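You operate a simulated robot arm through the tools that you are given. There is no shell and no other tool.

Carry out the task below with a simulated two-armed robot. There is one attempt and no reset: what you move stays moved.

Task
Latch the green hose stub, blow it clear, shut the air, then put the small red cap on.
Fine: open the air and hold the blow button till the lamp lights.

The check looks at the end state, three seconds after you hand in, the way a careful person would. Anything else that was tipped, shoved, dropped, spilled or broken makes it a failure. A push-on lid holds only when it is set on centred and level and pressed home; a screw cap is set on level and turned clockwise until tight.

Robot
Two 7-joint arms with fingered hands on one trunk that stands fixed in place. Base frame: the origin is at the foot of the trunk, x ahead of it, y to its left, z up. Readings come in m, degrees, newtons and seconds.
The left shoulder is at [0.104, 0.182, 1.046], the right one opposite. With the tool pointing down near the work surface each hand reaches from about 0.48 to 0.88 m from the base axis, measured 20 degrees to its own side. Payload 3.8 kg a hand.
The TCP of each hand is the grasp point between the finger pads, 0.03 m short of the fingertips. In the tool frame z runs along the fingers and y along their closing line. The gripper opens to 0.104 m; its body begins 0.035 m behind the TCP. The gripper is a hand of 4 fingers: y runs from the thumb to the fingers, the wrist lies at [-0.017, -0.104, -0.178] in the tool frame, and closing takes about 1.5 s.
Orientation is told as [roll, pitch, yaw] about the base's x, y, z axes, in that order, counted from this pose: with the fingers straight down and the wrist toward the robot, the tool's x, y and z point along [0, 1, 0], [1, 0, 0] and [0, 0, -1] of the base frame.

Tools
- The arms move only by the tool drive_tool. It takes "left_commands", "right_commands" or both (then of equal length, played together; a hand with none holds still); each is a list of rows, each an object of numbers (a shift or turn left out is 0, a gripper value left out holds the last): "jaw": the closure, from 0 (fully open) to 1 (shut); "dx", "dy", "dz": the shift along the base's x, y, z in m; "ax", "ay", "az": the turn, a rotation vector about the base's x, y, z in degrees. In form: [{"jaw": .., "dx": .., "dy": .., "dz": .., "ax": .., "ay": .., "az": ..}, ...]. A call has 1 to 20 rows; each row is the pose to reach, as a shift and turn from the pose commanded when the call began. Each row takes 0.2 s and may step no farther than 0.05 m and 8.6 degrees from the row before; otherwise, or with a gripper value out of range, the whole call is refused. A pose out of reach is approached as far as the arm can. The call stops where the force on the tool passes 70 N (or 10 N more than at its start, if that is more) or the arm is blocked; 0.2 s more then pass. Each finger travels about 0.072 m/s and halts on what it meets, pressing with about 33 N; the grip force reading is that of the motor and also rises with nothing between the fingers. The clock runs only during rows and for 0.2 s after the last one: add rows that repeat a pose to give the fingers time. The reply holds the time, the measured pose of the TCP, the force on the tool along the base axes, the opening and the grip force, in the units named above and with some noise, with the torque about the TCP (base axes, N m) and any sound that the robot's microphone picked up.
- Cameras (640 x 400 px; columns grow to the right, rows downward): "scene" is now at [0.2064, -0.0258, 1.2436]; the picture's right is [-0.26, -0.96, 0.00], its down [-0.36, 0.10, -0.93] and it looks along [0.90, -0.24, -0.37] (base axes); focal length 234 px, centre (320, 200). "left" rides on the left gripper at [-0.066, -0.09, -0.126] in its tool frame; the picture's right is [-0.78, -0.30, 0.56], its down [0.57, -0.70, 0.42] and it looks along [0.27, 0.65, 0.71] (tool axes); focal length 275 px, centre (320, 200). "right" rides on the right gripper at [0.066, -0.09, -0.126] in its tool frame; the picture's right is [-0.78, 0.30, -0.56], its down [-0.57, -0.70, 0.42] and it looks along [-0.26, 0.65, 0.71] (tool axes); focal length 275 px, centre (320, 200). There is no depth. A picture from a camera that has moved, and an enlarged one, comes with that camera's place and axes in the base frame and with its lens.
- camera(camera): a new picture of that camera. No time passes.
- slide_trunk(by): moves the trunk up (or, below 0, down) by that many m; the arms and the scene camera ride with it, the base frame stays. It gives what a move gives, with no picture.
- hand_shape(shape, hand): the hand has 4 fingers and takes this shape, open, in about a second: jaw (thumb against the fingers, like two jaws); tri (thumb and two fingers); tip (a fingertip pinch); poke (one finger out to press); point (the index stretched); flat (the hand flat); cup (the hand cupped); fist (a fist). The gripper value then closes the fingers along that shape, each until it touches; the sizes above hold for jaw. It gives what a move gives, with no picture.
- turn_head(pan, tilt): turns the head with the scene camera to pan (to the left, within 86 degrees either way) and tilt (down, from -29 to 69), counted from straight ahead of the robot (the tilt from the chest, where the trunk bows). It gives what a move gives.
- enlarge(camera, box): a new picture of the part [left, top, right, bottom] of that camera's present view, enlarged. No time passes.
- job_done(): hands the job in; it is judged then, once.

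Places have to be worked out from the pictures, the camera data and where the tool is seen. Open the grippers and draw the arms clear of the work before you hand the job in, unless the task says otherwise.

The tools are called by a JSON object that holds its "name" and its "arguments". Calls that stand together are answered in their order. drive_tool: Moves the arms, as the interface text tells. Its arguments: {"type":"object","properties":{"left_commands":{"type":"array"},"right_commands":{"type":"array"}},"required":[]} The other tools are called the same way: slide_trunk (by) moves the trunk up or down; hand_shape (shape, hand) gives the hand a shape; turn_head (pan, tilt) turns the head that bears the scene camera; camera (camera) takes a picture; enlarge (camera, box) takes an enlarged picture of a part of a camera's view; job_done () hands the job in.

At the start:

```text
clock: 0.0
left_ee_pos: [0.5387, -0.0014, 1.1104]
left_ee_rot: [0.0, 0.1, 0.0]
left_ft_force: [0.8, -0.3, -0.1]
left_torque: [0.01, -0.01, 0.02]
left_grip_width: 0.1035
left_gripper_force: 0.2
left_shape: jaw
right_ee_pos: [0.4432, -0.3991, 1.1674]
right_ee_rot: [0.1, 0.0, 0.0]
right_ft_force: [0.0, -0.2, 0.7]
right_torque: [-0.04, 0.01, 0.04]
right_grip_width: 0.1035
right_gripper_force: 0.1
right_shape: jaw
trunk travel left (down, up): [-0.2, 0.556]
head pan, tilt (commanded): [-15.2, 21.8]
```

scene: 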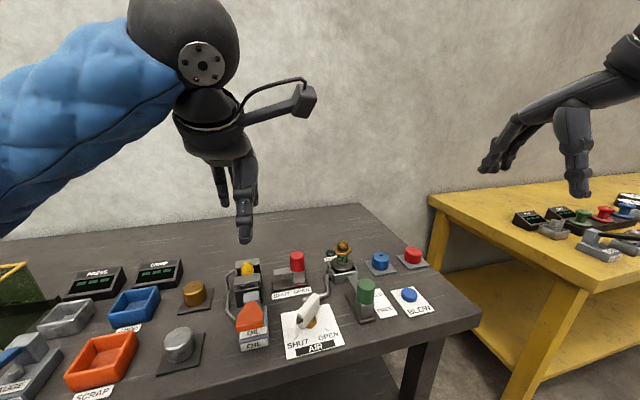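
right: 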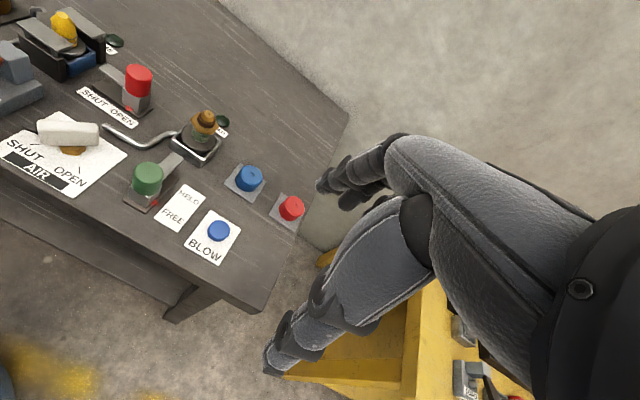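
left: 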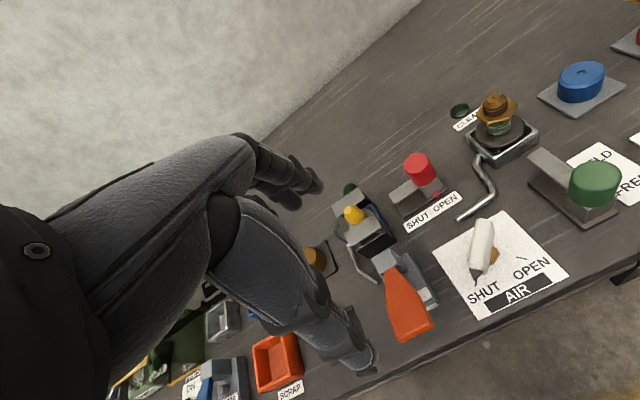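

I start by looking closely at the workbench to identify each device and its labels.

{"name": "enlarge", "arguments": {"camera": "scene", "box": [220, 220, 440, 360]}}

{"name": "enlarge", "arguments": {"camera": "right", "box": [0, 0, 320, 280]}}

{"name": "enlarge", "arguments": {"camera": "left", "box": [320, 60, 640, 340]}}

```text
2.86 times, centred on (330, 290) of scene
camera zoom: at [0.2064, -0.0258, 1.2436], right [-0.26, -0.96, 0.0], down [-0.36, 0.1, -0.93], along [0.9, -0.24, -0.37], focal length 667 px, centre (291, -57)
```

zoom: 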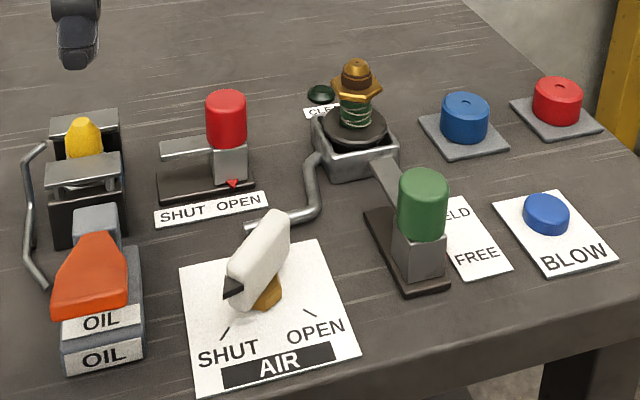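

```text
1.43 times, centred on (160, 140) of right
camera zoom: at [0.3544, -0.332, 1.2924], right [0.3, -0.78, 0.56], down [-0.7, -0.57, -0.42], along [0.65, -0.26, -0.71], focal length 393 px, centre (549, 286)
```

zoom: 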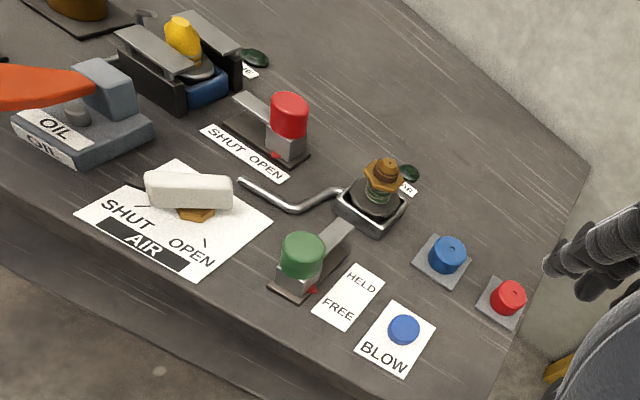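

```text
1.43 times, centred on (480, 200) of left
camera zoom: at [0.4489, -0.0665, 1.2371], right [-0.3, -0.78, -0.56], down [-0.7, 0.57, -0.42], along [0.65, 0.27, -0.71], focal length 393 px, centre (91, 200)
```

zoom: 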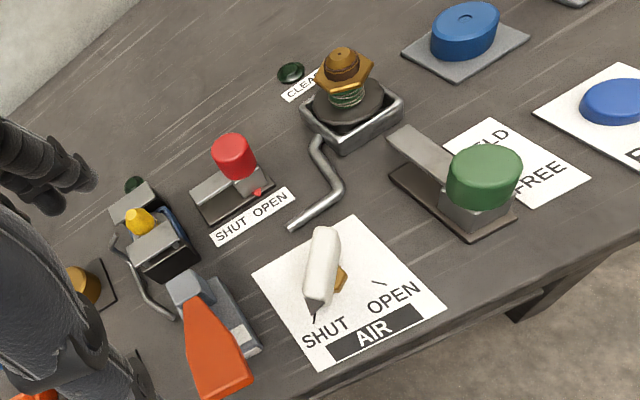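

The bench has a green-knob latch (HELD/FREE), an AIR lever, a BLOW button, a stub with lamp and two caps. I'll zoom in more on the individual parts.

{"name": "enlarge", "arguments": {"camera": "scene", "box": [310, 230, 400, 330]}}

{"name": "enlarge", "arguments": {"camera": "right", "box": [110, 90, 320, 270]}}

{"name": "enlarge", "arguments": {"camera": "left", "box": [440, 70, 560, 220]}}

{"name": "enlarge", "arguments": {"camera": "scene", "box": [220, 240, 320, 360]}}

{"name": "enlarge", "arguments": {"camera": "scene", "box": [0, 240, 220, 400]}}

{"name": "enlarge", "arguments": {"camera": "scene", "box": [480, 180, 640, 280]}}

```text
4.00 times, centred on (355, 280) of scene
camera zoom: at [0.2064, -0.0258, 1.2436], right [-0.26, -0.96, 0.0], down [-0.36, 0.1, -0.93], along [0.9, -0.24, -0.37], focal length 934 px, centre (180, -120)
```

zoom: 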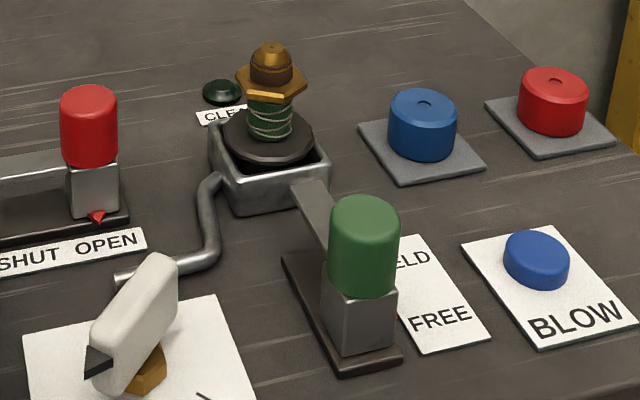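

```text
2.22 times, centred on (215, 180) of right
camera zoom: at [0.3544, -0.332, 1.2924], right [0.3, -0.78, 0.56], down [-0.7, -0.57, -0.42], along [0.65, -0.26, -0.71], focal length 612 px, centre (553, 244)
```

zoom: 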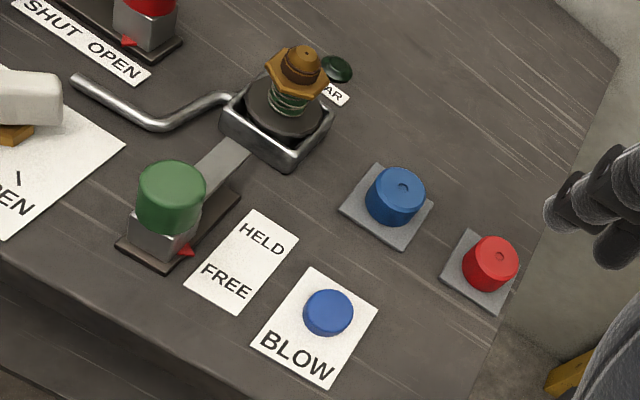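

```text
2.67 times, centred on (500, 145) of left
camera zoom: at [0.4489, -0.0665, 1.2371], right [-0.3, -0.78, -0.56], down [-0.7, 0.57, -0.42], along [0.65, 0.27, -0.71], focal length 734 px, centre (-160, 347)
```

zoom: 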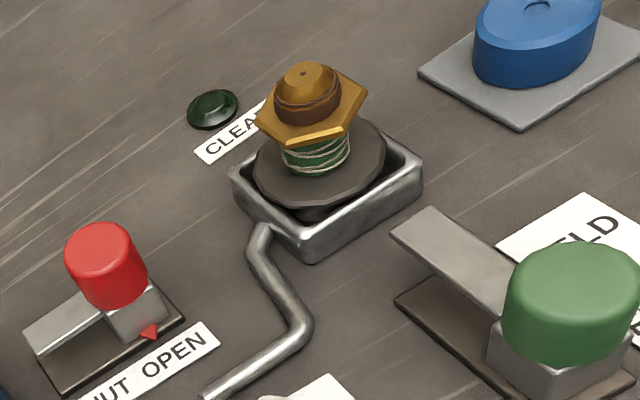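

```text
3.33 times, centred on (270, 300) of scene
camera zoom: at [0.2064, -0.0258, 1.2436], right [-0.26, -0.96, 0.0], down [-0.36, 0.1, -0.93], along [0.9, -0.24, -0.37], focal length 778 px, centre (487, -133)
```

zoom: 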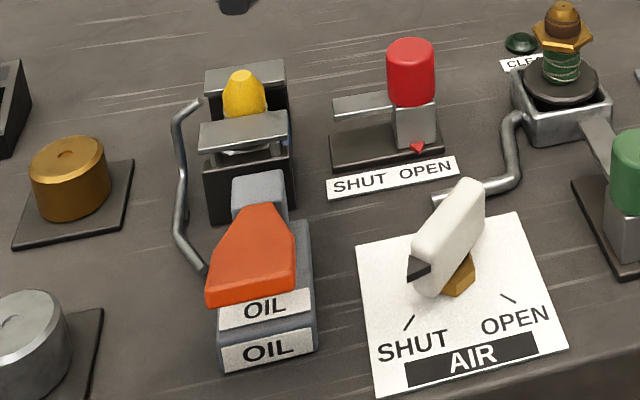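

```text
2.50 times, centred on (110, 320) of scene
camera zoom: at [0.2064, -0.0258, 1.2436], right [-0.26, -0.96, 0.0], down [-0.36, 0.1, -0.93], along [0.9, -0.24, -0.37], focal length 584 px, centre (845, -100)
```

zoom: 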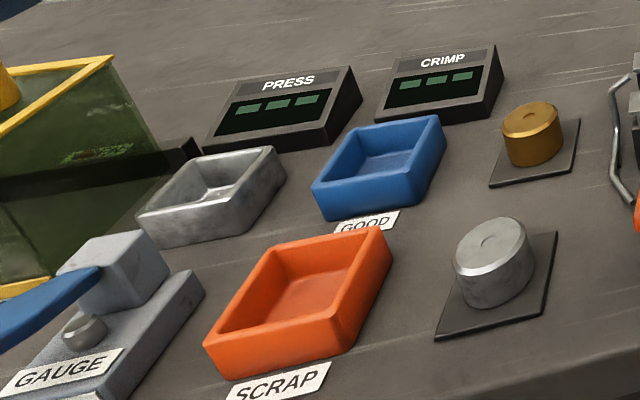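

```text
4.00 times, centred on (560, 230) of scene
camera zoom: at [0.2064, -0.0258, 1.2436], right [-0.26, -0.96, 0.0], down [-0.36, 0.1, -0.93], along [0.9, -0.24, -0.37], focal length 934 px, centre (-640, 80)
```

zoom: 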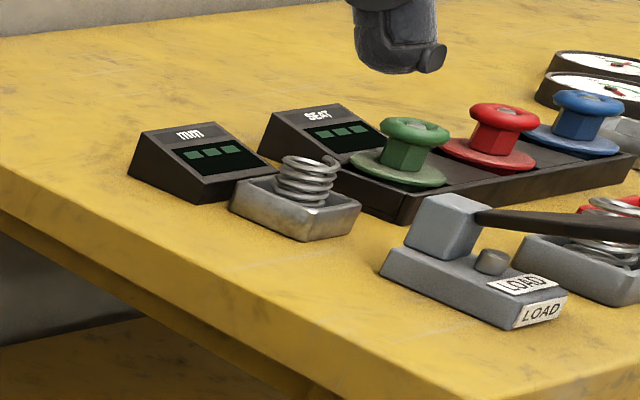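

The stub is the green hose with brass nipple beside the CLEAR lamp; the latch pointer sits at FREE and the AIR lever seems to point to SHUT. I'll aim the head at this station for a better central view.

{"name": "turn_head", "arguments": {"pan": -26, "tilt": 38}}

```text
clock: 0.8
left_ee_pos: [0.5379, 0.0002, 1.1112]
left_ee_rot: [0.0, 0.0, 0.0]
left_ft_force: [-0.5, 0.9, -0.1]
left_torque: [0.01, -0.01, 0.01]
left_grip_width: 0.1036
left_gripper_force: 0.0
left_shape: jaw
right_ee_pos: [0.4437, -0.3997, 1.1676]
right_ee_rot: [0.0, 0.0, 0.0]
right_ft_force: [-0.6, -0.2, -0.4]
right_torque: [0.03, -0.02, -0.01]
right_grip_width: 0.1039
right_gripper_force: 0.1
right_shape: jaw
trunk travel left (down, up): [-0.2, 0.556]
head pan, tilt (commanded): [-26.0, 38.0]
```

The head is turned; now I take the scene view and an enlarged one.

{"name": "camera", "arguments": {"camera": "scene"}}

{"name": "enlarge", "arguments": {"camera": "scene", "box": [220, 130, 420, 255]}}

```text
taken
camera scene: at [0.1945, -0.0392, 1.2182], right [-0.44, -0.9, 0.0], down [-0.55, 0.27, -0.79], along [0.71, -0.34, -0.62], focal length 234 px, centre (320, 200)
```

scene: 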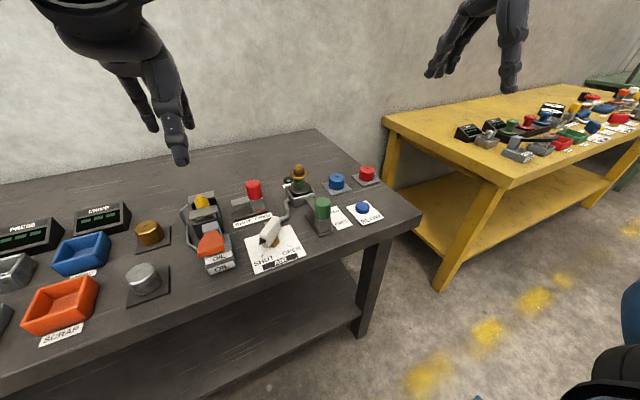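

```text
3.20 times, centred on (320, 192) of scene
camera zoom: at [0.1945, -0.0392, 1.2182], right [-0.44, -0.9, 0.0], down [-0.55, 0.27, -0.79], along [0.71, -0.34, -0.62], focal length 747 px, centre (320, 224)
```

zoom: 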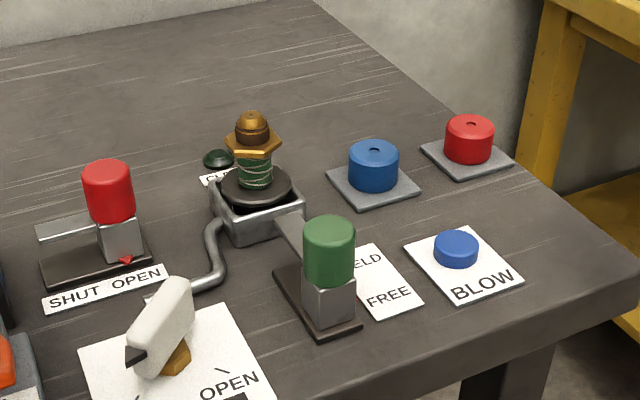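

The hand-camera pair triangulates the stub's nipple top at about [0.709,-0.224,0.912], the knob top at about [0.56,-0.226,0.896] and the table near z=0.80. I'll move the left arm aside and bring the right hand over the station for a closer look.

{"name": "drive_tool", "arguments": {"left_commands": [{"dy": 0.04, "dz": 0.01}, {"dy": 0.08, "dz": 0.02}, {"dy": 0.12, "dz": 0.03}, {"dy": 0.16, "dz": 0.04}, {"dy": 0.2, "dz": 0.05}, {"dy": 0.22, "dz": 0.05}], "right_commands": [{"dx": 0.01, "dy": 0.035, "dz": -0.02}, {"dx": 0.02, "dy": 0.07, "dz": -0.05}, {"dx": 0.03, "dy": 0.105, "dz": -0.08}, {"dx": 0.035, "dy": 0.14, "dz": -0.11}, {"dx": 0.04, "dy": 0.17, "dz": -0.14}, {"dx": 0.046, "dy": 0.195, "dz": -0.165}]}}

```text
clock: 2.2
left_ee_pos: [0.5394, 0.2212, 1.1608]
left_ee_rot: [0.1, 0.0, 0.1]
left_ft_force: [0.2, 0.0, 0.4]
left_torque: [-0.01, 0.0, 0.01]
left_grip_width: 0.1037
left_gripper_force: 0.2
left_shape: jaw
right_ee_pos: [0.4907, -0.205, 1.0029]
right_ee_rot: [0.0, 0.0, 0.0]
right_ft_force: [-0.5, 0.2, -0.6]
right_torque: [0.02, -0.01, 0.02]
right_grip_width: 0.1037
right_gripper_force: 0.0
right_shape: jaw
trunk travel left (down, up): [-0.2, 0.556]
head pan, tilt (commanded): [-26.0, 38.0]
```

The right hand is above the station now; I take pictures from it and from the head.

{"name": "camera", "arguments": {"camera": "right"}}

{"name": "camera", "arguments": {"camera": "scene"}}

{"name": "camera", "arguments": {"camera": "left"}}

```text
taken
camera right: at [0.4017, -0.1362, 1.1281], right [0.3, -0.78, 0.56], down [-0.7, -0.57, -0.42], along [0.65, -0.27, -0.71], focal length 275 px, centre (320, 200)
```

right: 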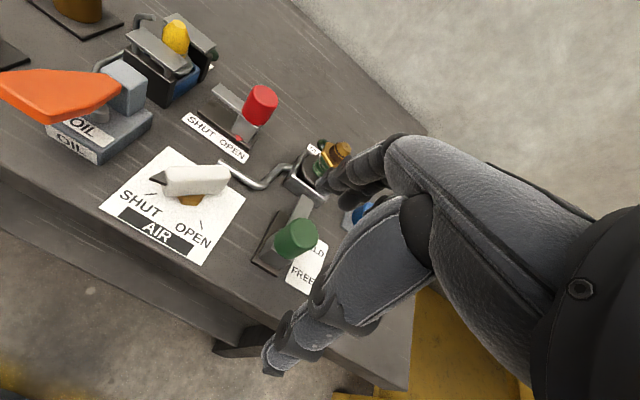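

```text
taken
camera scene: at [0.1947, -0.0388, 1.2181], right [-0.44, -0.9, 0.0], down [-0.55, 0.27, -0.79], along [0.71, -0.35, -0.62], focal length 234 px, centre (320, 200)
```

scene: 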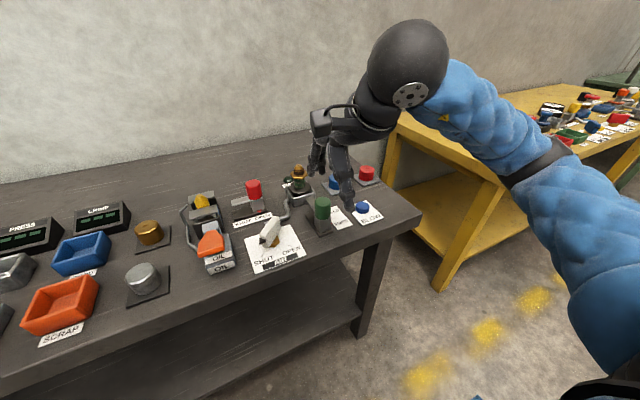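

```text
taken
camera left: at [0.4498, 0.1552, 1.2875], right [-0.3, -0.78, -0.56], down [-0.7, 0.57, -0.42], along [0.65, 0.26, -0.71], focal length 275 px, centre (320, 200)
```

left: 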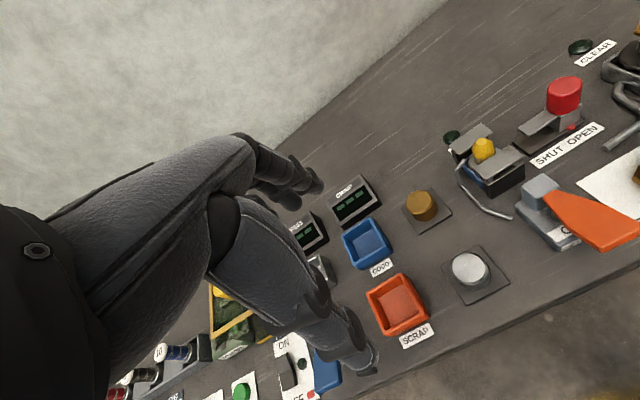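

I zoom in on the lever, the latch and the stub from this nearer viewpoint.

{"name": "enlarge", "arguments": {"camera": "right", "box": [90, 130, 250, 270]}}

{"name": "enlarge", "arguments": {"camera": "right", "box": [220, 120, 400, 300]}}

{"name": "enlarge", "arguments": {"camera": "scene", "box": [270, 130, 400, 240]}}

```text
2.86 times, centred on (170, 200) of right
camera zoom: at [0.4017, -0.1362, 1.1281], right [0.3, -0.78, 0.56], down [-0.7, -0.57, -0.42], along [0.65, -0.27, -0.71], focal length 786 px, centre (749, 200)
```

zoom: 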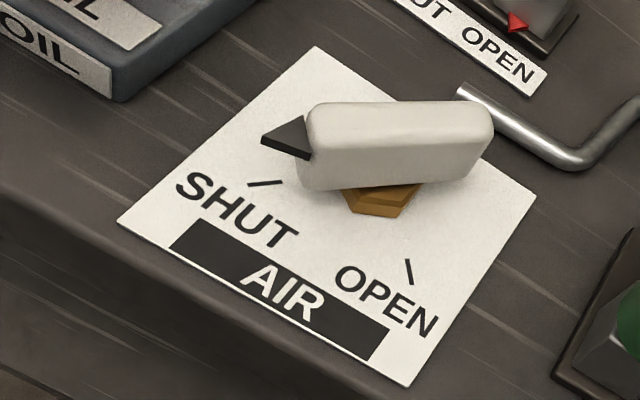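

```text
2.22 times, centred on (310, 210) of right
camera zoom: at [0.4017, -0.1362, 1.1281], right [0.3, -0.78, 0.56], down [-0.7, -0.57, -0.42], along [0.65, -0.27, -0.71], focal length 612 px, centre (342, 178)
```

zoom: 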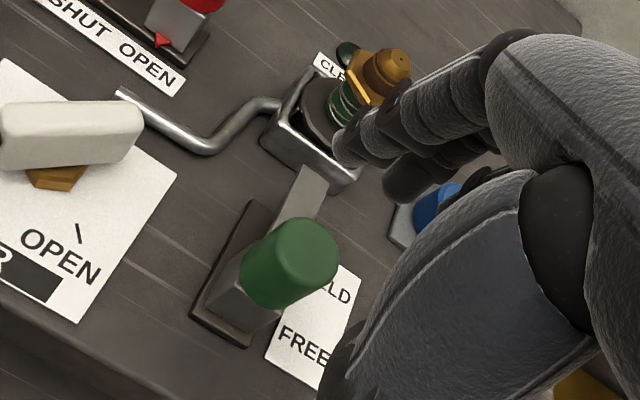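

```text
3.64 times, centred on (335, 185) of scene
camera zoom: at [0.1947, -0.0388, 1.2181], right [-0.44, -0.9, 0.0], down [-0.55, 0.27, -0.79], along [0.71, -0.35, -0.62], focal length 849 px, centre (266, 254)
```

zoom: 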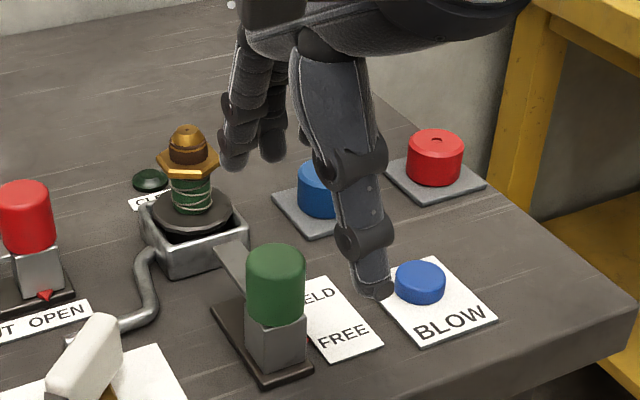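

The scene view puts the knob at about [0.563,-0.223] with top near z=0.896, with fingers matching their expected spots. I move the open hand above the knob before descending.

{"name": "drive_tool", "arguments": {"right_commands": [{"dx": 0.025, "dy": -0.006, "dz": -0.01}, {"dx": 0.05, "dy": -0.012, "dz": -0.02}, {"dx": 0.072, "dy": -0.018, "dz": -0.03}, {"dx": 0.072, "dy": -0.018, "dz": -0.04}]}}

```text
clock: 3.2
left_ee_pos: [0.5395, 0.2209, 1.1616]
left_ee_rot: [0.0, 0.0, 0.0]
left_ft_force: [-0.1, -0.3, 0.3]
left_torque: [-0.02, 0.04, 0.0]
left_grip_width: 0.1037
left_gripper_force: 0.0
left_shape: jaw
right_ee_pos: [0.5611, -0.222, 0.9628]
right_ee_rot: [0.0, 0.0, 0.1]
right_ft_force: [-0.4, 0.3, 0.8]
right_torque: [-0.01, 0.02, 0.02]
right_grip_width: 0.1038
right_gripper_force: 0.1
right_shape: jaw
trunk travel left (down, up): [-0.2, 0.556]
head pan, tilt (commanded): [-26.0, 38.0]
```

I check alignment over the knob.

{"name": "camera", "arguments": {"camera": "right"}}

{"name": "enlarge", "arguments": {"camera": "scene", "box": [270, 130, 400, 240]}}

```text
taken
camera right: at [0.473, -0.1553, 1.0882], right [0.3, -0.78, 0.56], down [-0.7, -0.57, -0.43], along [0.65, -0.26, -0.71], focal length 275 px, centre (320, 200)
```

right: 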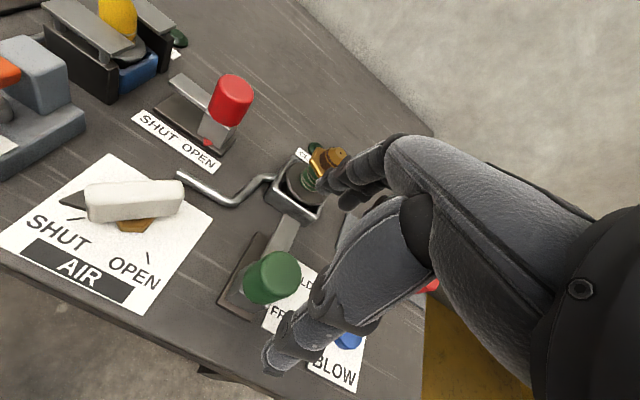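

```text
3.64 times, centred on (335, 185) of scene
camera zoom: at [0.1944, -0.0392, 1.2182], right [-0.44, -0.9, 0.0], down [-0.55, 0.27, -0.79], along [0.71, -0.35, -0.62], focal length 849 px, centre (266, 254)
```

zoom: 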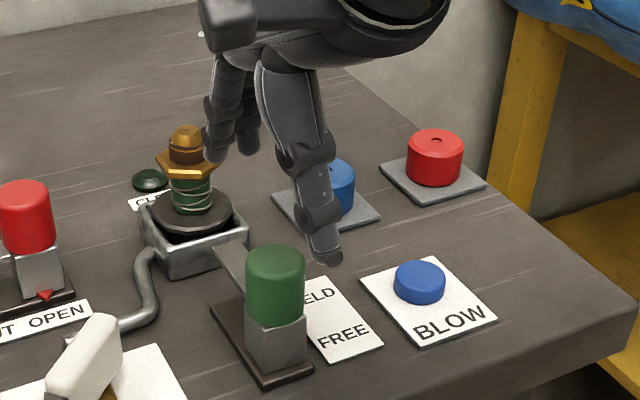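

From both views the knob axis lies within a few millimetres of the tool axis. I lower to TCP z≈0.892 so the fingertips straddle the knob.

{"name": "drive_tool", "arguments": {"right_commands": [{"dz": -0.025}, {"dz": -0.05}, {"dz": -0.07}, {"dz": -0.07}]}}

```text
clock: 4.2
left_ee_pos: [0.539, 0.2212, 1.1615]
left_ee_rot: [0.0, 0.0, 0.0]
left_ft_force: [0.0, 0.0, 0.1]
left_torque: [-0.01, 0.0, -0.03]
left_grip_width: 0.1034
left_gripper_force: 0.2
left_shape: jaw
right_ee_pos: [0.5629, -0.2225, 0.8922]
right_ee_rot: [0.0, 0.0, 0.1]
right_ft_force: [-0.1, 0.0, 0.1]
right_torque: [-0.01, 0.0, -0.01]
right_grip_width: 0.1035
right_gripper_force: 0.1
right_shape: jaw
trunk travel left (down, up): [-0.2, 0.556]
head pan, tilt (commanded): [-26.0, 38.0]
```

No contact yet; I check that the knob sits between the thumb and fingers.

{"name": "camera", "arguments": {"camera": "right"}}

{"name": "enlarge", "arguments": {"camera": "scene", "box": [270, 130, 400, 240]}}

```text
taken
camera right: at [0.4735, -0.1563, 1.0171], right [0.3, -0.78, 0.56], down [-0.7, -0.57, -0.42], along [0.65, -0.26, -0.71], focal length 275 px, centre (320, 200)
```

right: 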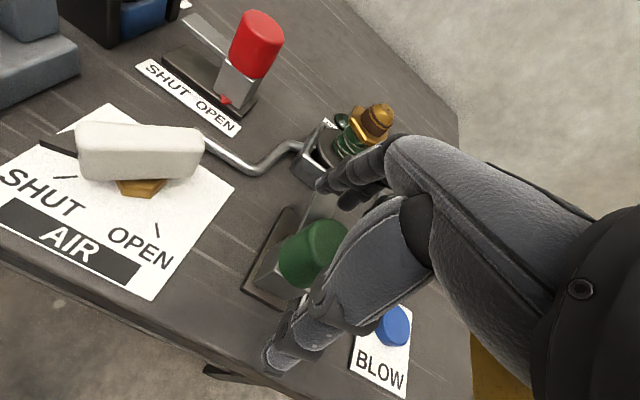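

```text
3.64 times, centred on (335, 185) of scene
camera zoom: at [0.1944, -0.0391, 1.2182], right [-0.44, -0.9, 0.0], down [-0.55, 0.27, -0.79], along [0.71, -0.35, -0.62], focal length 849 px, centre (266, 254)
```

zoom: 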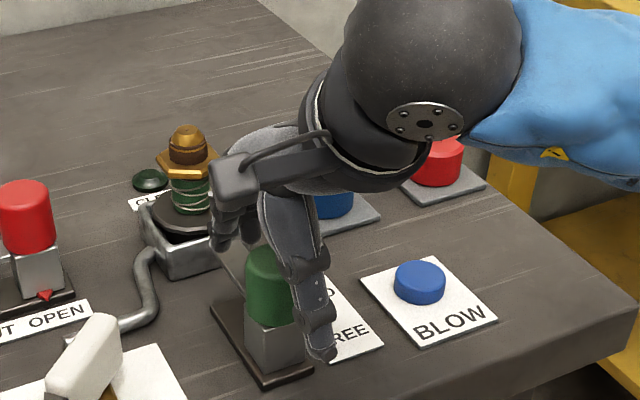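

The thumb is on the near side and the fingers on the far side of the knob. I close the grip on it.

{"name": "drive_tool", "arguments": {"right_commands": [{"jaw": 0.5}, {"jaw": 0.7}, {"jaw": 0.8}, {"jaw": 0.9}, {"jaw": 0.9}, {"jaw": 0.9}]}}

```text
clock: 5.6
left_ee_pos: [0.5388, 0.2207, 1.1622]
left_ee_rot: [0.0, -0.1, 0.0]
left_ft_force: [0.7, 0.1, -0.6]
left_torque: [-0.01, 0.03, 0.02]
left_grip_width: 0.1038
left_gripper_force: 0.0
left_shape: jaw
right_ee_pos: [0.5628, -0.2237, 0.8915]
right_ee_rot: [0.0, 0.0, 0.1]
right_ft_force: [-1.4, 0.1, -2.3]
right_torque: [0.04, -0.02, -0.07]
right_grip_width: 0.0301
right_gripper_force: 32.5
right_shape: jaw
trunk travel left (down, up): [-0.2, 0.556]
head pan, tilt (commanded): [-26.0, 38.0]
```

The knob is held (width 0.030 m, 32 N). Now I slide it away from the robot toward HELD, in small steps.

{"name": "drive_tool", "arguments": {"right_commands": [{"dx": 0.006}, {"dx": 0.012}, {"dx": 0.018}, {"dx": 0.024}, {"dx": 0.03}, {"dx": 0.036}]}}

```text
clock: 7.0
left_ee_pos: [0.5396, 0.2205, 1.1607]
left_ee_rot: [0.0, -0.1, 0.0]
left_ft_force: [0.7, 0.3, 0.5]
left_torque: [-0.01, 0.03, 0.0]
left_grip_width: 0.1037
left_gripper_force: 0.1
left_shape: jaw
right_ee_pos: [0.5974, -0.2233, 0.8922]
right_ee_rot: [0.0, -0.1, 0.0]
right_ft_force: [2.0, -2.2, -2.2]
right_torque: [-0.09, -0.07, -0.11]
right_grip_width: 0.0301
right_gripper_force: 32.9
right_shape: jaw
trunk travel left (down, up): [-0.2, 0.556]
head pan, tilt (commanded): [-26.0, 38.0]
```

The knob slid 35 mm easily with little force. I look at where the pointer stands now.

{"name": "enlarge", "arguments": {"camera": "scene", "box": [270, 130, 400, 240]}}

{"name": "camera", "arguments": {"camera": "right"}}

```text
3.64 times, centred on (335, 185) of scene
camera zoom: at [0.1948, -0.0396, 1.2181], right [-0.44, -0.9, 0.0], down [-0.55, 0.27, -0.79], along [0.71, -0.34, -0.62], focal length 849 px, centre (266, 254)
```

zoom: 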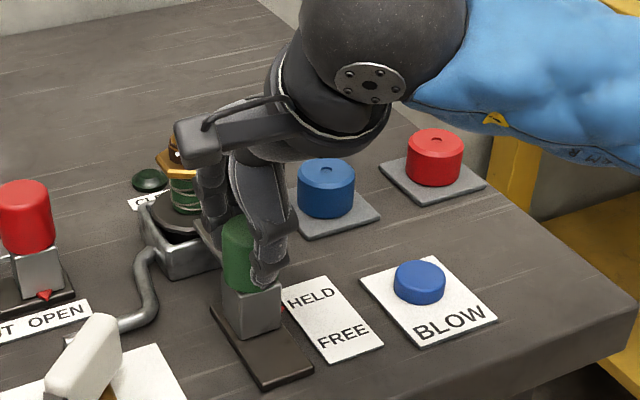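

```text
taken
camera right: at [0.5093, -0.1555, 1.0172], right [0.3, -0.78, 0.56], down [-0.7, -0.57, -0.42], along [0.65, -0.27, -0.71], focal length 275 px, centre (320, 200)
```

right: 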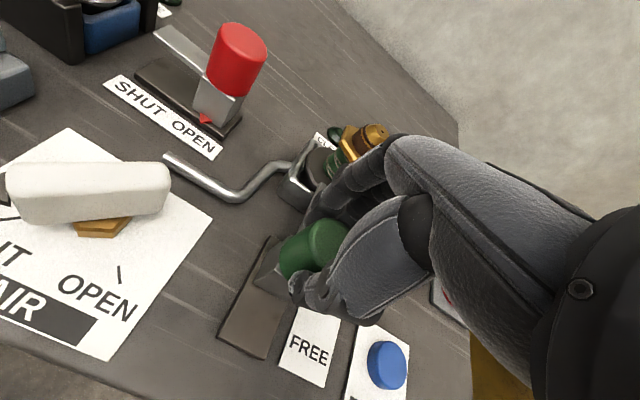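

The pointer is close to the HELD text. I push a little further in tiny steps, watching for the stop.

{"name": "drive_tool", "arguments": {"right_commands": [{"dx": 0.002}, {"dx": 0.004}, {"dx": 0.006}]}}

```text
clock: 7.8
left_ee_pos: [0.5406, 0.2196, 1.1615]
left_ee_rot: [0.1, 0.1, 0.1]
left_ft_force: [0.1, -0.7, 0.1]
left_torque: [-0.02, 0.03, -0.01]
left_grip_width: 0.1038
left_gripper_force: 0.1
left_shape: jaw
right_ee_pos: [0.604, -0.2233, 0.892]
right_ee_rot: [0.0, 0.0, -0.1]
right_ft_force: [2.3, -5.6, -1.0]
right_torque: [-0.13, -0.1, -0.14]
right_grip_width: 0.0297
right_gripper_force: 32.8
right_shape: jaw
trunk travel left (down, up): [-0.2, 0.556]
head pan, tilt (commanded): [-26.0, 38.0]
```

Still free along x, so I continue a bit further.

{"name": "drive_tool", "arguments": {"right_commands": [{"dx": 0.002}, {"dx": 0.004}, {"dx": 0.006}]}}

```text
clock: 8.6
left_ee_pos: [0.5394, 0.2196, 1.1615]
left_ee_rot: [0.0, 0.0, -0.1]
left_ft_force: [-0.2, 0.0, 0.6]
left_torque: [0.01, -0.03, 0.0]
left_grip_width: 0.1036
left_gripper_force: 0.1
left_shape: jaw
right_ee_pos: [0.608, -0.2226, 0.8926]
right_ee_rot: [-0.1, 0.0, 0.1]
right_ft_force: [-5.7, -6.7, -1.0]
right_torque: [-0.1, 0.06, -0.15]
right_grip_width: 0.03
right_gripper_force: 32.7
right_shape: jaw
trunk travel left (down, up): [-0.2, 0.556]
head pan, tilt (commanded): [-26.0, 38.0]
```

A resistance starts building in x (−5.7 N). I push a few millimetres more to confirm the end stop.

{"name": "drive_tool", "arguments": {"right_commands": [{"dx": 0.002}, {"dx": 0.004}, {"dx": 0.005}]}}

{"name": "enlarge", "arguments": {"camera": "scene", "box": [290, 150, 370, 230]}}

```text
clock: 9.4
left_ee_pos: [0.5369, 0.2192, 1.1606]
left_ee_rot: [0.0, -0.1, 0.0]
left_ft_force: [0.3, -0.5, -0.5]
left_torque: [-0.01, -0.01, -0.02]
left_grip_width: 0.1036
left_gripper_force: 0.1
left_shape: jaw
right_ee_pos: [0.6111, -0.2215, 0.8919]
right_ee_rot: [0.0, 0.1, 0.1]
right_ft_force: [-18.1, -4.4, -1.1]
right_torque: [-0.11, 0.51, -0.19]
right_grip_width: 0.0294
right_gripper_force: 33.0
right_shape: jaw
trunk travel left (down, up): [-0.2, 0.556]
head pan, tilt (commanded): [-26.0, 38.0]
```

```text
5.00 times, centred on (330, 190) of scene
camera zoom: at [0.1925, -0.0398, 1.2184], right [-0.44, -0.9, 0.0], down [-0.55, 0.27, -0.79], along [0.71, -0.34, -0.61], focal length 1168 px, centre (270, 250)
```

zoom: 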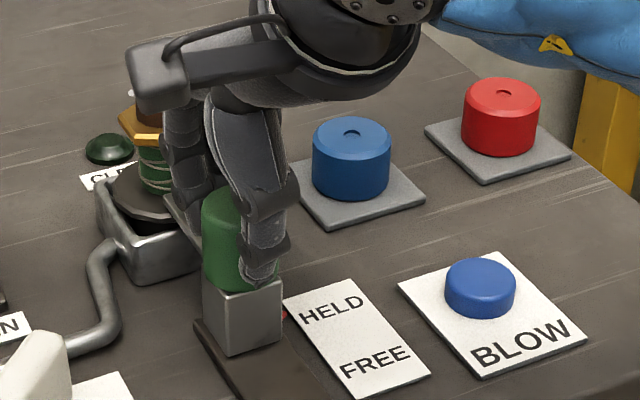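

The slide is against its stop (−18 N) and the pointer is level with HELD. I open the hand just a little and lift straight up.

{"name": "drive_tool", "arguments": {"right_commands": [{"jaw": 0.52}, {"jaw": 0.52}, {"jaw": 0.52, "dx": -0.002}, {"jaw": 0.52, "dx": -0.002, "dz": 0.02}, {"jaw": 0.52, "dx": -0.002, "dz": 0.05}, {"jaw": 0.52, "dx": -0.002, "dz": 0.09}, {"jaw": 0.52, "dx": -0.002, "dz": 0.12}]}}

```text
clock: 11.0
left_ee_pos: [0.5403, 0.222, 1.1619]
left_ee_rot: [0.0, -0.1, 0.0]
left_ft_force: [-0.4, 0.5, 0.2]
left_torque: [-0.01, -0.01, -0.01]
left_grip_width: 0.1037
left_gripper_force: 0.1
left_shape: jaw
right_ee_pos: [0.611, -0.2213, 1.0115]
right_ee_rot: [0.0, 0.0, 0.1]
right_ft_force: [-0.6, 0.0, -0.9]
right_torque: [0.02, -0.02, 0.02]
right_grip_width: 0.0496
right_gripper_force: 0.1
right_shape: jaw
trunk travel left (down, up): [-0.2, 0.556]
head pan, tilt (commanded): [-26.0, 38.0]
```

I check the latch, then move toward the AIR lever.

{"name": "enlarge", "arguments": {"camera": "scene", "box": [270, 130, 400, 240]}}

{"name": "camera", "arguments": {"camera": "right"}}

```text
3.64 times, centred on (335, 185) of scene
camera zoom: at [0.1943, -0.039, 1.2182], right [-0.44, -0.9, 0.0], down [-0.55, 0.27, -0.79], along [0.71, -0.35, -0.62], focal length 849 px, centre (266, 254)
```

zoom: 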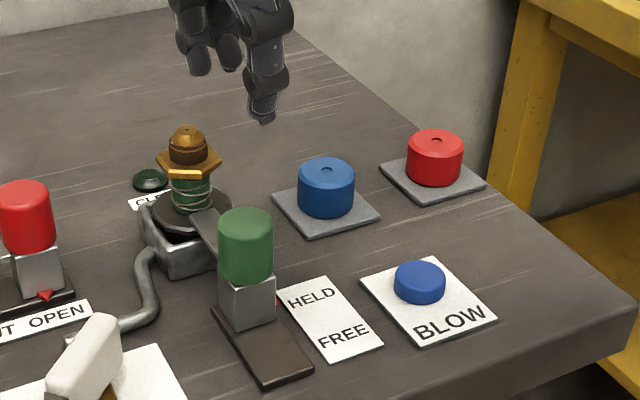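

```text
taken
camera right: at [0.5235, -0.1544, 1.1381], right [0.3, -0.78, 0.56], down [-0.7, -0.57, -0.42], along [0.65, -0.26, -0.71], focal length 275 px, centre (320, 200)
```

right: 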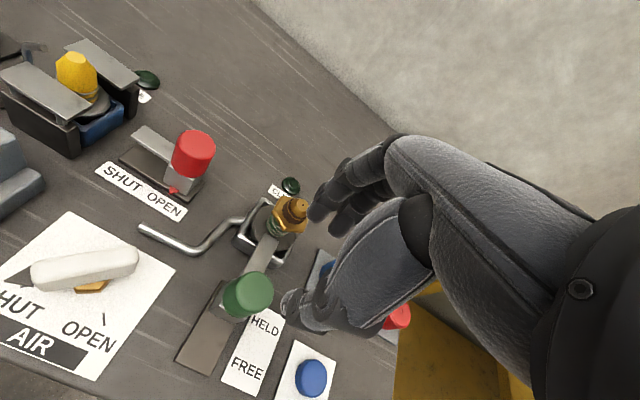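

The latch now holds the stub's base with the pointer at HELD. I change the right hand to "poke" here, well above everything, to push the lever and later the button.

{"name": "hand_shape", "arguments": {"hand": "right", "shape": "poke"}}

{"name": "camera", "arguments": {"camera": "right"}}

{"name": "enlarge", "arguments": {"camera": "scene", "box": [260, 80, 420, 220]}}

```text
clock: 11.9
left_ee_pos: [0.5398, 0.2206, 1.1605]
left_ee_rot: [0.0, 0.0, 0.0]
left_ft_force: [0.4, 0.2, -0.4]
left_torque: [0.02, 0.01, -0.02]
left_grip_width: 0.1038
left_gripper_force: 0.0
left_shape: jaw
right_ee_pos: [0.6129, -0.222, 1.0129]
right_ee_rot: [0.0, 0.0, 0.0]
right_ft_force: [-0.3, 0.7, 0.2]
right_torque: [0.0, 0.0, 0.04]
right_grip_width: 0.0
right_gripper_force: 0.1
right_shape: poke
trunk travel left (down, up): [-0.2, 0.556]
head pan, tilt (commanded): [-26.0, 38.0]
```

```text
taken
camera right: at [0.5238, -0.1547, 1.1374], right [0.3, -0.78, 0.56], down [-0.7, -0.57, -0.42], along [0.65, -0.26, -0.71], focal length 275 px, centre (320, 200)
```

right: 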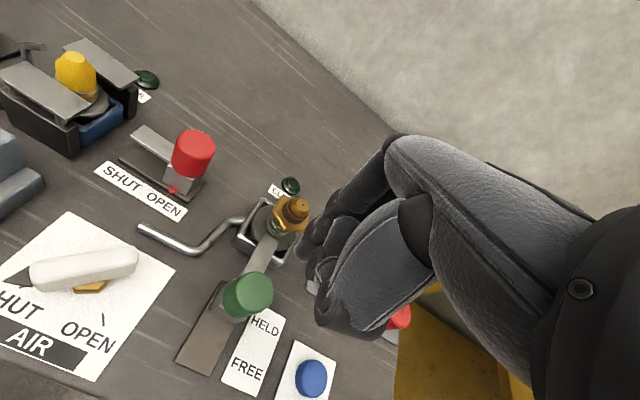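

```text
2.86 times, centred on (340, 150) of scene
camera zoom: at [0.1945, -0.0392, 1.2181], right [-0.44, -0.9, 0.0], down [-0.55, 0.27, -0.79], along [0.71, -0.35, -0.62], focal length 667 px, centre (263, 343)
```

zoom: 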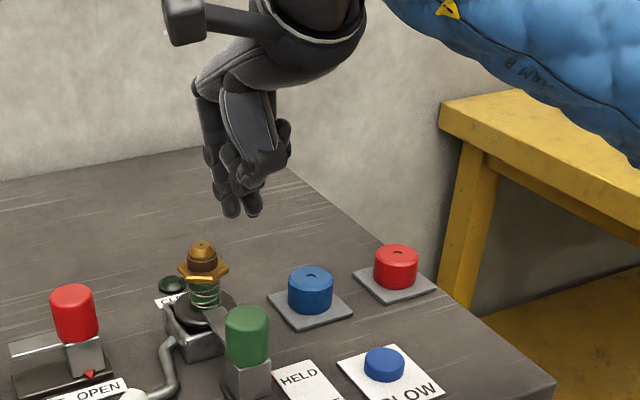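

I zoom in to see where the poke fingertip is.

{"name": "enlarge", "arguments": {"camera": "scene", "box": [300, 90, 350, 140]}}

{"name": "enlarge", "arguments": {"camera": "right", "box": [260, 120, 420, 350]}}

{"name": "camera", "arguments": {"camera": "left"}}

```text
8.00 times, centred on (325, 115) of scene
camera zoom: at [0.1945, -0.0392, 1.2181], right [-0.44, -0.9, 0.0], down [-0.55, 0.27, -0.79], along [0.71, -0.35, -0.62], focal length 1868 px, centre (280, 880)
```

zoom: 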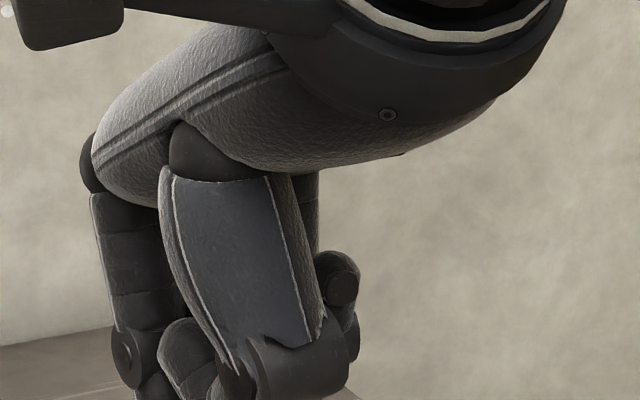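

```text
1.74 times, centred on (340, 235) of right
camera zoom: at [0.5238, -0.1547, 1.1374], right [0.3, -0.78, 0.56], down [-0.7, -0.57, -0.42], along [0.65, -0.26, -0.71], focal length 479 px, centre (285, 139)
```

zoom: 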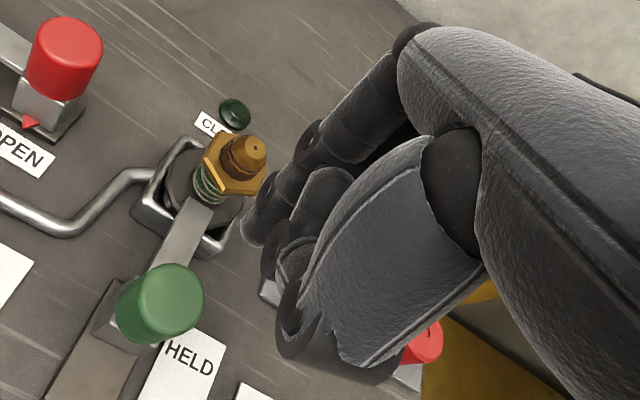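

```text
taken
camera left: at [0.4497, 0.1546, 1.2876], right [-0.3, -0.78, -0.56], down [-0.7, 0.57, -0.42], along [0.65, 0.27, -0.71], focal length 275 px, centre (320, 200)
```

left: 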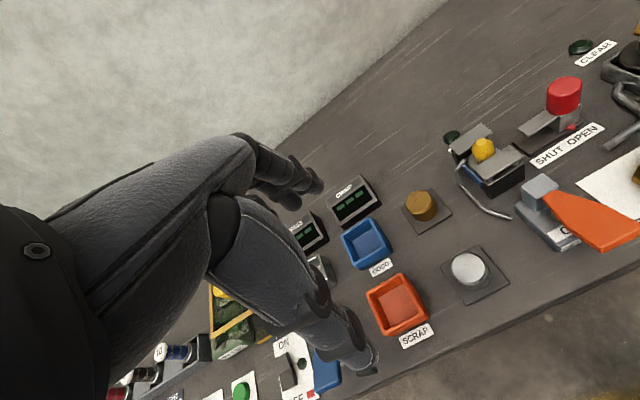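

I zoom to the actual fingertip region in the scene view.

{"name": "enlarge", "arguments": {"camera": "scene", "box": [290, 115, 346, 165]}}

{"name": "enlarge", "arguments": {"camera": "right", "box": [270, 190, 370, 340]}}

```text
8.00 times, centred on (318, 140) of scene
camera zoom: at [0.1945, -0.0392, 1.2181], right [-0.44, -0.9, 0.0], down [-0.55, 0.27, -0.79], along [0.71, -0.35, -0.62], focal length 1868 px, centre (336, 680)
```

zoom: 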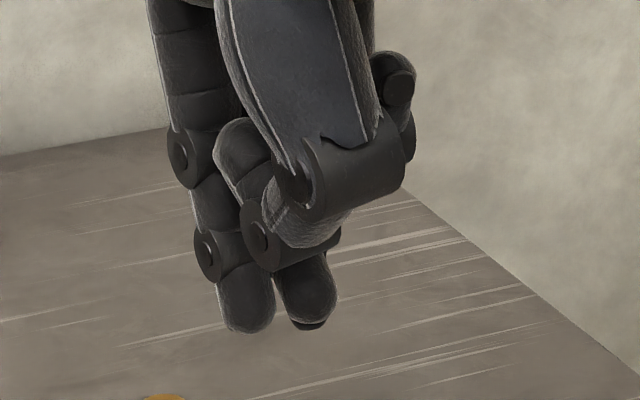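

```text
2.67 times, centred on (320, 265) of right
camera zoom: at [0.5238, -0.1547, 1.1374], right [0.3, -0.78, 0.56], down [-0.7, -0.57, -0.42], along [0.65, -0.26, -0.71], focal length 734 px, centre (320, 27)
```

zoom: 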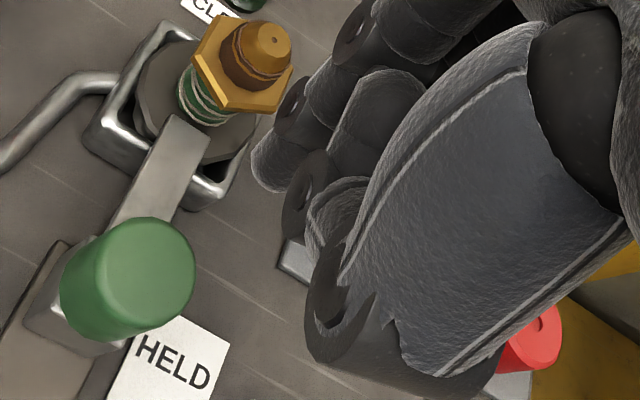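

Two fingertips hang down here; I try closing the grip value in the poke shape to see whether only one finger stays out.

{"name": "drive_tool", "arguments": {"right_commands": [{"jaw": 1.0, "dz": 0.01}, {"jaw": 1.0, "dz": 0.02}, {"jaw": 1.0, "dz": 0.02}, {"jaw": 1.0, "dz": 0.02}, {"jaw": 1.0, "dz": 0.02}]}}

{"name": "enlarge", "arguments": {"camera": "scene", "box": [290, 105, 346, 155]}}

{"name": "enlarge", "arguments": {"camera": "right", "box": [270, 190, 370, 340]}}

```text
clock: 13.1
left_ee_pos: [0.5395, 0.2197, 1.1617]
left_ee_rot: [0.0, -0.1, 0.0]
left_ft_force: [0.4, -0.2, 0.5]
left_torque: [0.0, 0.01, -0.02]
left_grip_width: 0.1039
left_gripper_force: 0.1
left_shape: jaw
right_ee_pos: [0.6126, -0.2222, 1.0318]
right_ee_rot: [0.0, 0.0, -0.1]
right_ft_force: [0.3, 0.9, -0.4]
right_torque: [0.0, 0.01, 0.0]
right_grip_width: 0.0
right_gripper_force: 0.0
right_shape: poke
trunk travel left (down, up): [-0.2, 0.556]
head pan, tilt (commanded): [-26.0, 38.0]
```

```text
8.00 times, centred on (318, 130) of scene
camera zoom: at [0.1945, -0.0392, 1.2181], right [-0.44, -0.9, 0.0], down [-0.55, 0.27, -0.79], along [0.71, -0.35, -0.62], focal length 1868 px, centre (336, 760)
```

zoom: 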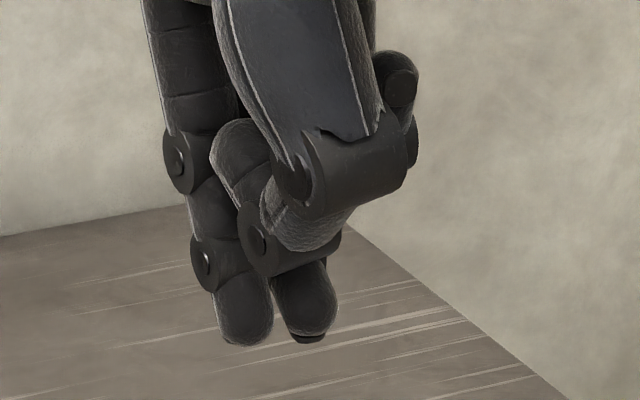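

```text
2.67 times, centred on (320, 265) of right
camera zoom: at [0.5235, -0.1546, 1.1572], right [0.3, -0.78, 0.56], down [-0.7, -0.57, -0.42], along [0.65, -0.26, -0.71], focal length 734 px, centre (320, 27)
```

zoom: 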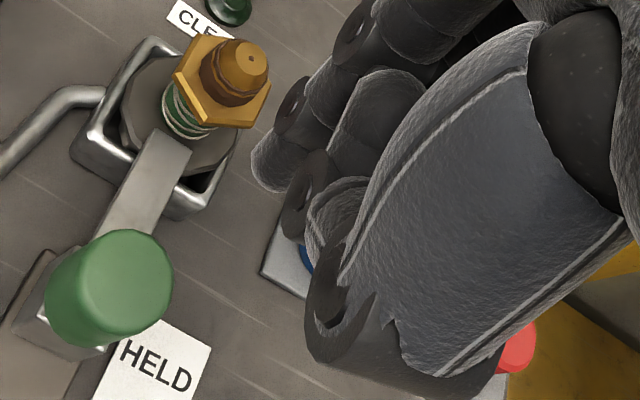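

The poke shape stays the same. To judge fingertip heights I want a side view, so I rotate the left hand (kept high and clear) so that its camera looks toward the station from the left.

{"name": "drive_tool", "arguments": {"left_commands": [{"az": -8, "dy": -0.01}, {"az": -16, "dy": -0.02}, {"az": -24, "dy": -0.03}, {"az": -32, "dy": -0.04}, {"az": -40, "dy": -0.05}, {"az": -48, "dy": -0.06}, {"az": -56, "dy": -0.07}, {"az": -64, "dy": -0.08}, {"az": -70, "dy": -0.08}]}}

{"name": "camera", "arguments": {"camera": "left"}}

```text
clock: 15.1
left_ee_pos: [0.539, 0.1404, 1.1613]
left_ee_rot: [0.0, 0.0, -70.2]
left_ft_force: [0.1, 0.6, -0.1]
left_torque: [0.04, -0.03, -0.03]
left_grip_width: 0.1038
left_gripper_force: 0.0
left_shape: jaw
right_ee_pos: [0.6125, -0.2219, 1.0318]
right_ee_rot: [0.0, 0.0, 0.0]
right_ft_force: [-0.4, 0.5, 0.2]
right_torque: [-0.03, -0.03, 0.0]
right_grip_width: 0.0001
right_gripper_force: 0.1
right_shape: poke
trunk travel left (down, up): [-0.2, 0.556]
head pan, tilt (commanded): [-26.0, 38.0]
```

```text
taken
camera left: at [0.4469, 0.2017, 1.2876], right [-0.83, 0.01, -0.56], down [0.3, 0.85, -0.42], along [0.47, -0.52, -0.71], focal length 275 px, centre (320, 200)
```

left: 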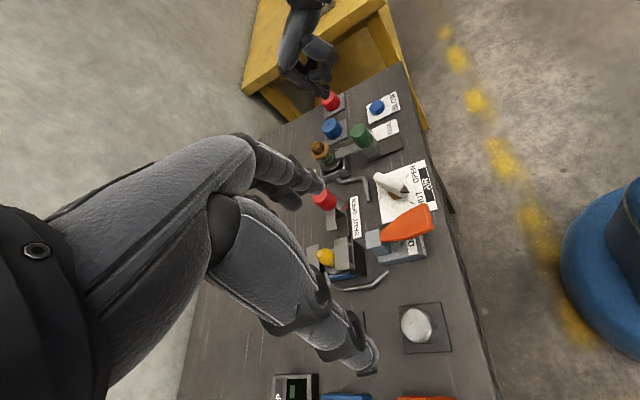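

The left camera now sees the station and the right hand from the side; I zoom in on the poke finger.

{"name": "enlarge", "arguments": {"camera": "left", "box": [270, 20, 370, 110]}}

{"name": "enlarge", "arguments": {"camera": "left", "box": [290, 80, 450, 230]}}

```text
4.44 times, centred on (320, 65) of left
camera zoom: at [0.4469, 0.2017, 1.2876], right [-0.83, 0.01, -0.56], down [0.3, 0.85, -0.42], along [0.47, -0.52, -0.71], focal length 1224 px, centre (320, 800)
```

zoom: 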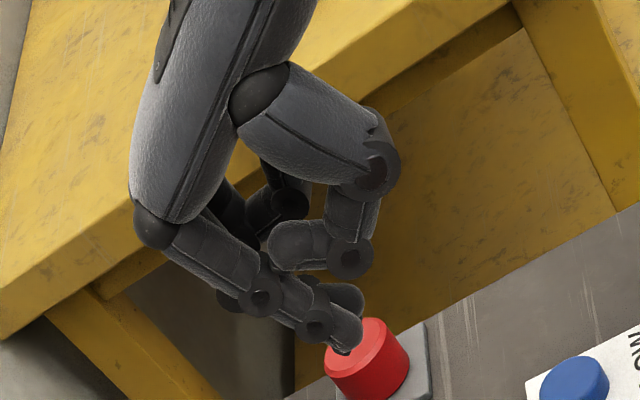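

```text
2.67 times, centred on (370, 155) of left
camera zoom: at [0.4469, 0.2017, 1.2876], right [-0.83, 0.01, -0.56], down [0.3, 0.85, -0.42], along [0.47, -0.52, -0.71], focal length 734 px, centre (187, 320)
```

zoom: 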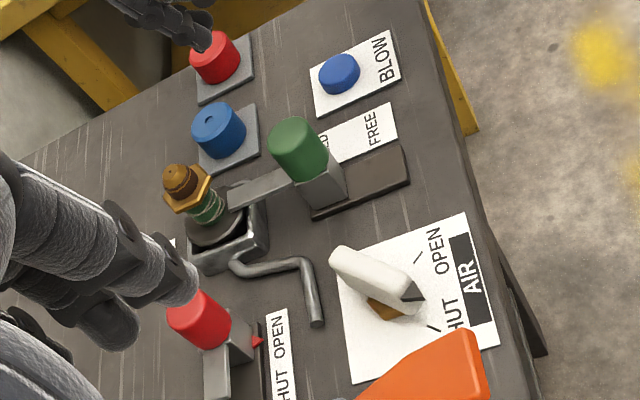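

In poke, a second fingertip is only a few mm higher than the index. I try the "point" shape and compare.

{"name": "hand_shape", "arguments": {"hand": "right", "shape": "point"}}

{"name": "enlarge", "arguments": {"camera": "left", "box": [270, 20, 370, 110]}}

{"name": "enlarge", "arguments": {"camera": "scene", "box": [290, 95, 360, 155]}}

{"name": "camera", "arguments": {"camera": "right"}}

```text
clock: 16.0
left_ee_pos: [0.54, 0.1396, 1.1625]
left_ee_rot: [-0.1, 0.0, -69.9]
left_ft_force: [-0.5, 0.0, -0.5]
left_torque: [-0.03, 0.01, 0.01]
left_grip_width: 0.1038
left_gripper_force: 0.1
left_shape: jaw
right_ee_pos: [0.6125, -0.2215, 1.0326]
right_ee_rot: [0.0, 0.0, 0.0]
right_ft_force: [0.1, -0.1, -0.1]
right_torque: [0.0, 0.0, 0.01]
right_grip_width: 0.0
right_gripper_force: 0.0
right_shape: point
trunk travel left (down, up): [-0.2, 0.556]
head pan, tilt (commanded): [-26.0, 38.0]
```

```text
4.44 times, centred on (320, 65) of left
camera zoom: at [0.4467, 0.2015, 1.2876], right [-0.83, 0.01, -0.56], down [0.3, 0.86, -0.42], along [0.47, -0.52, -0.71], focal length 1224 px, centre (320, 800)
```

zoom: 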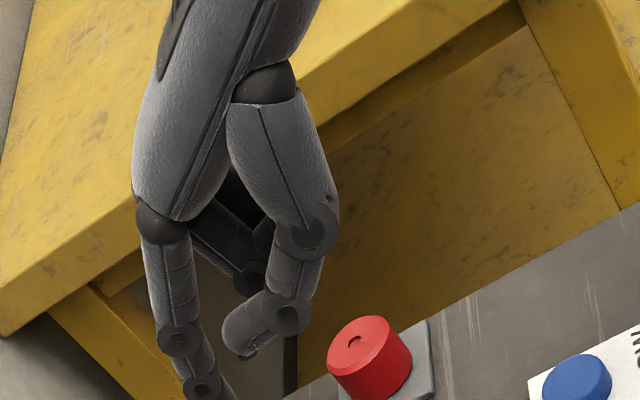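

```text
6.67 times, centred on (325, 125) of scene
camera zoom: at [0.1945, -0.0392, 1.2181], right [-0.44, -0.9, 0.0], down [-0.55, 0.27, -0.79], along [0.71, -0.35, -0.62], focal length 1557 px, centre (287, 700)
```

zoom: 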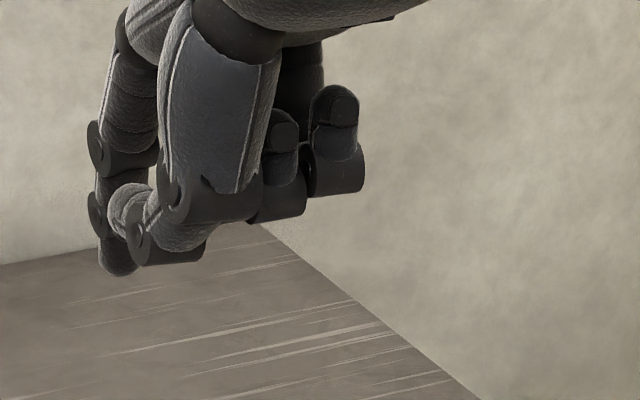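

```text
taken
camera right: at [0.5235, -0.1546, 1.1571], right [0.3, -0.78, 0.56], down [-0.7, -0.57, -0.42], along [0.65, -0.26, -0.71], focal length 275 px, centre (320, 200)
```

right: 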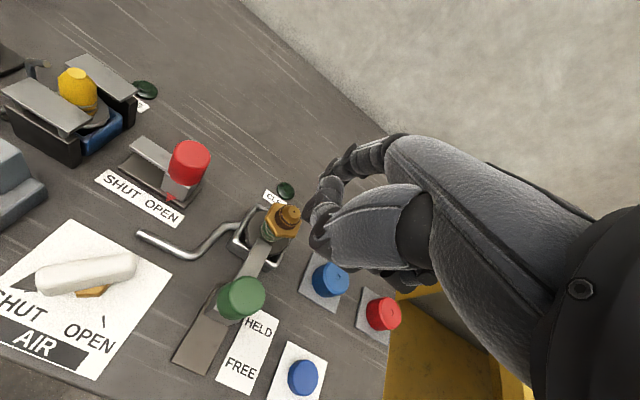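

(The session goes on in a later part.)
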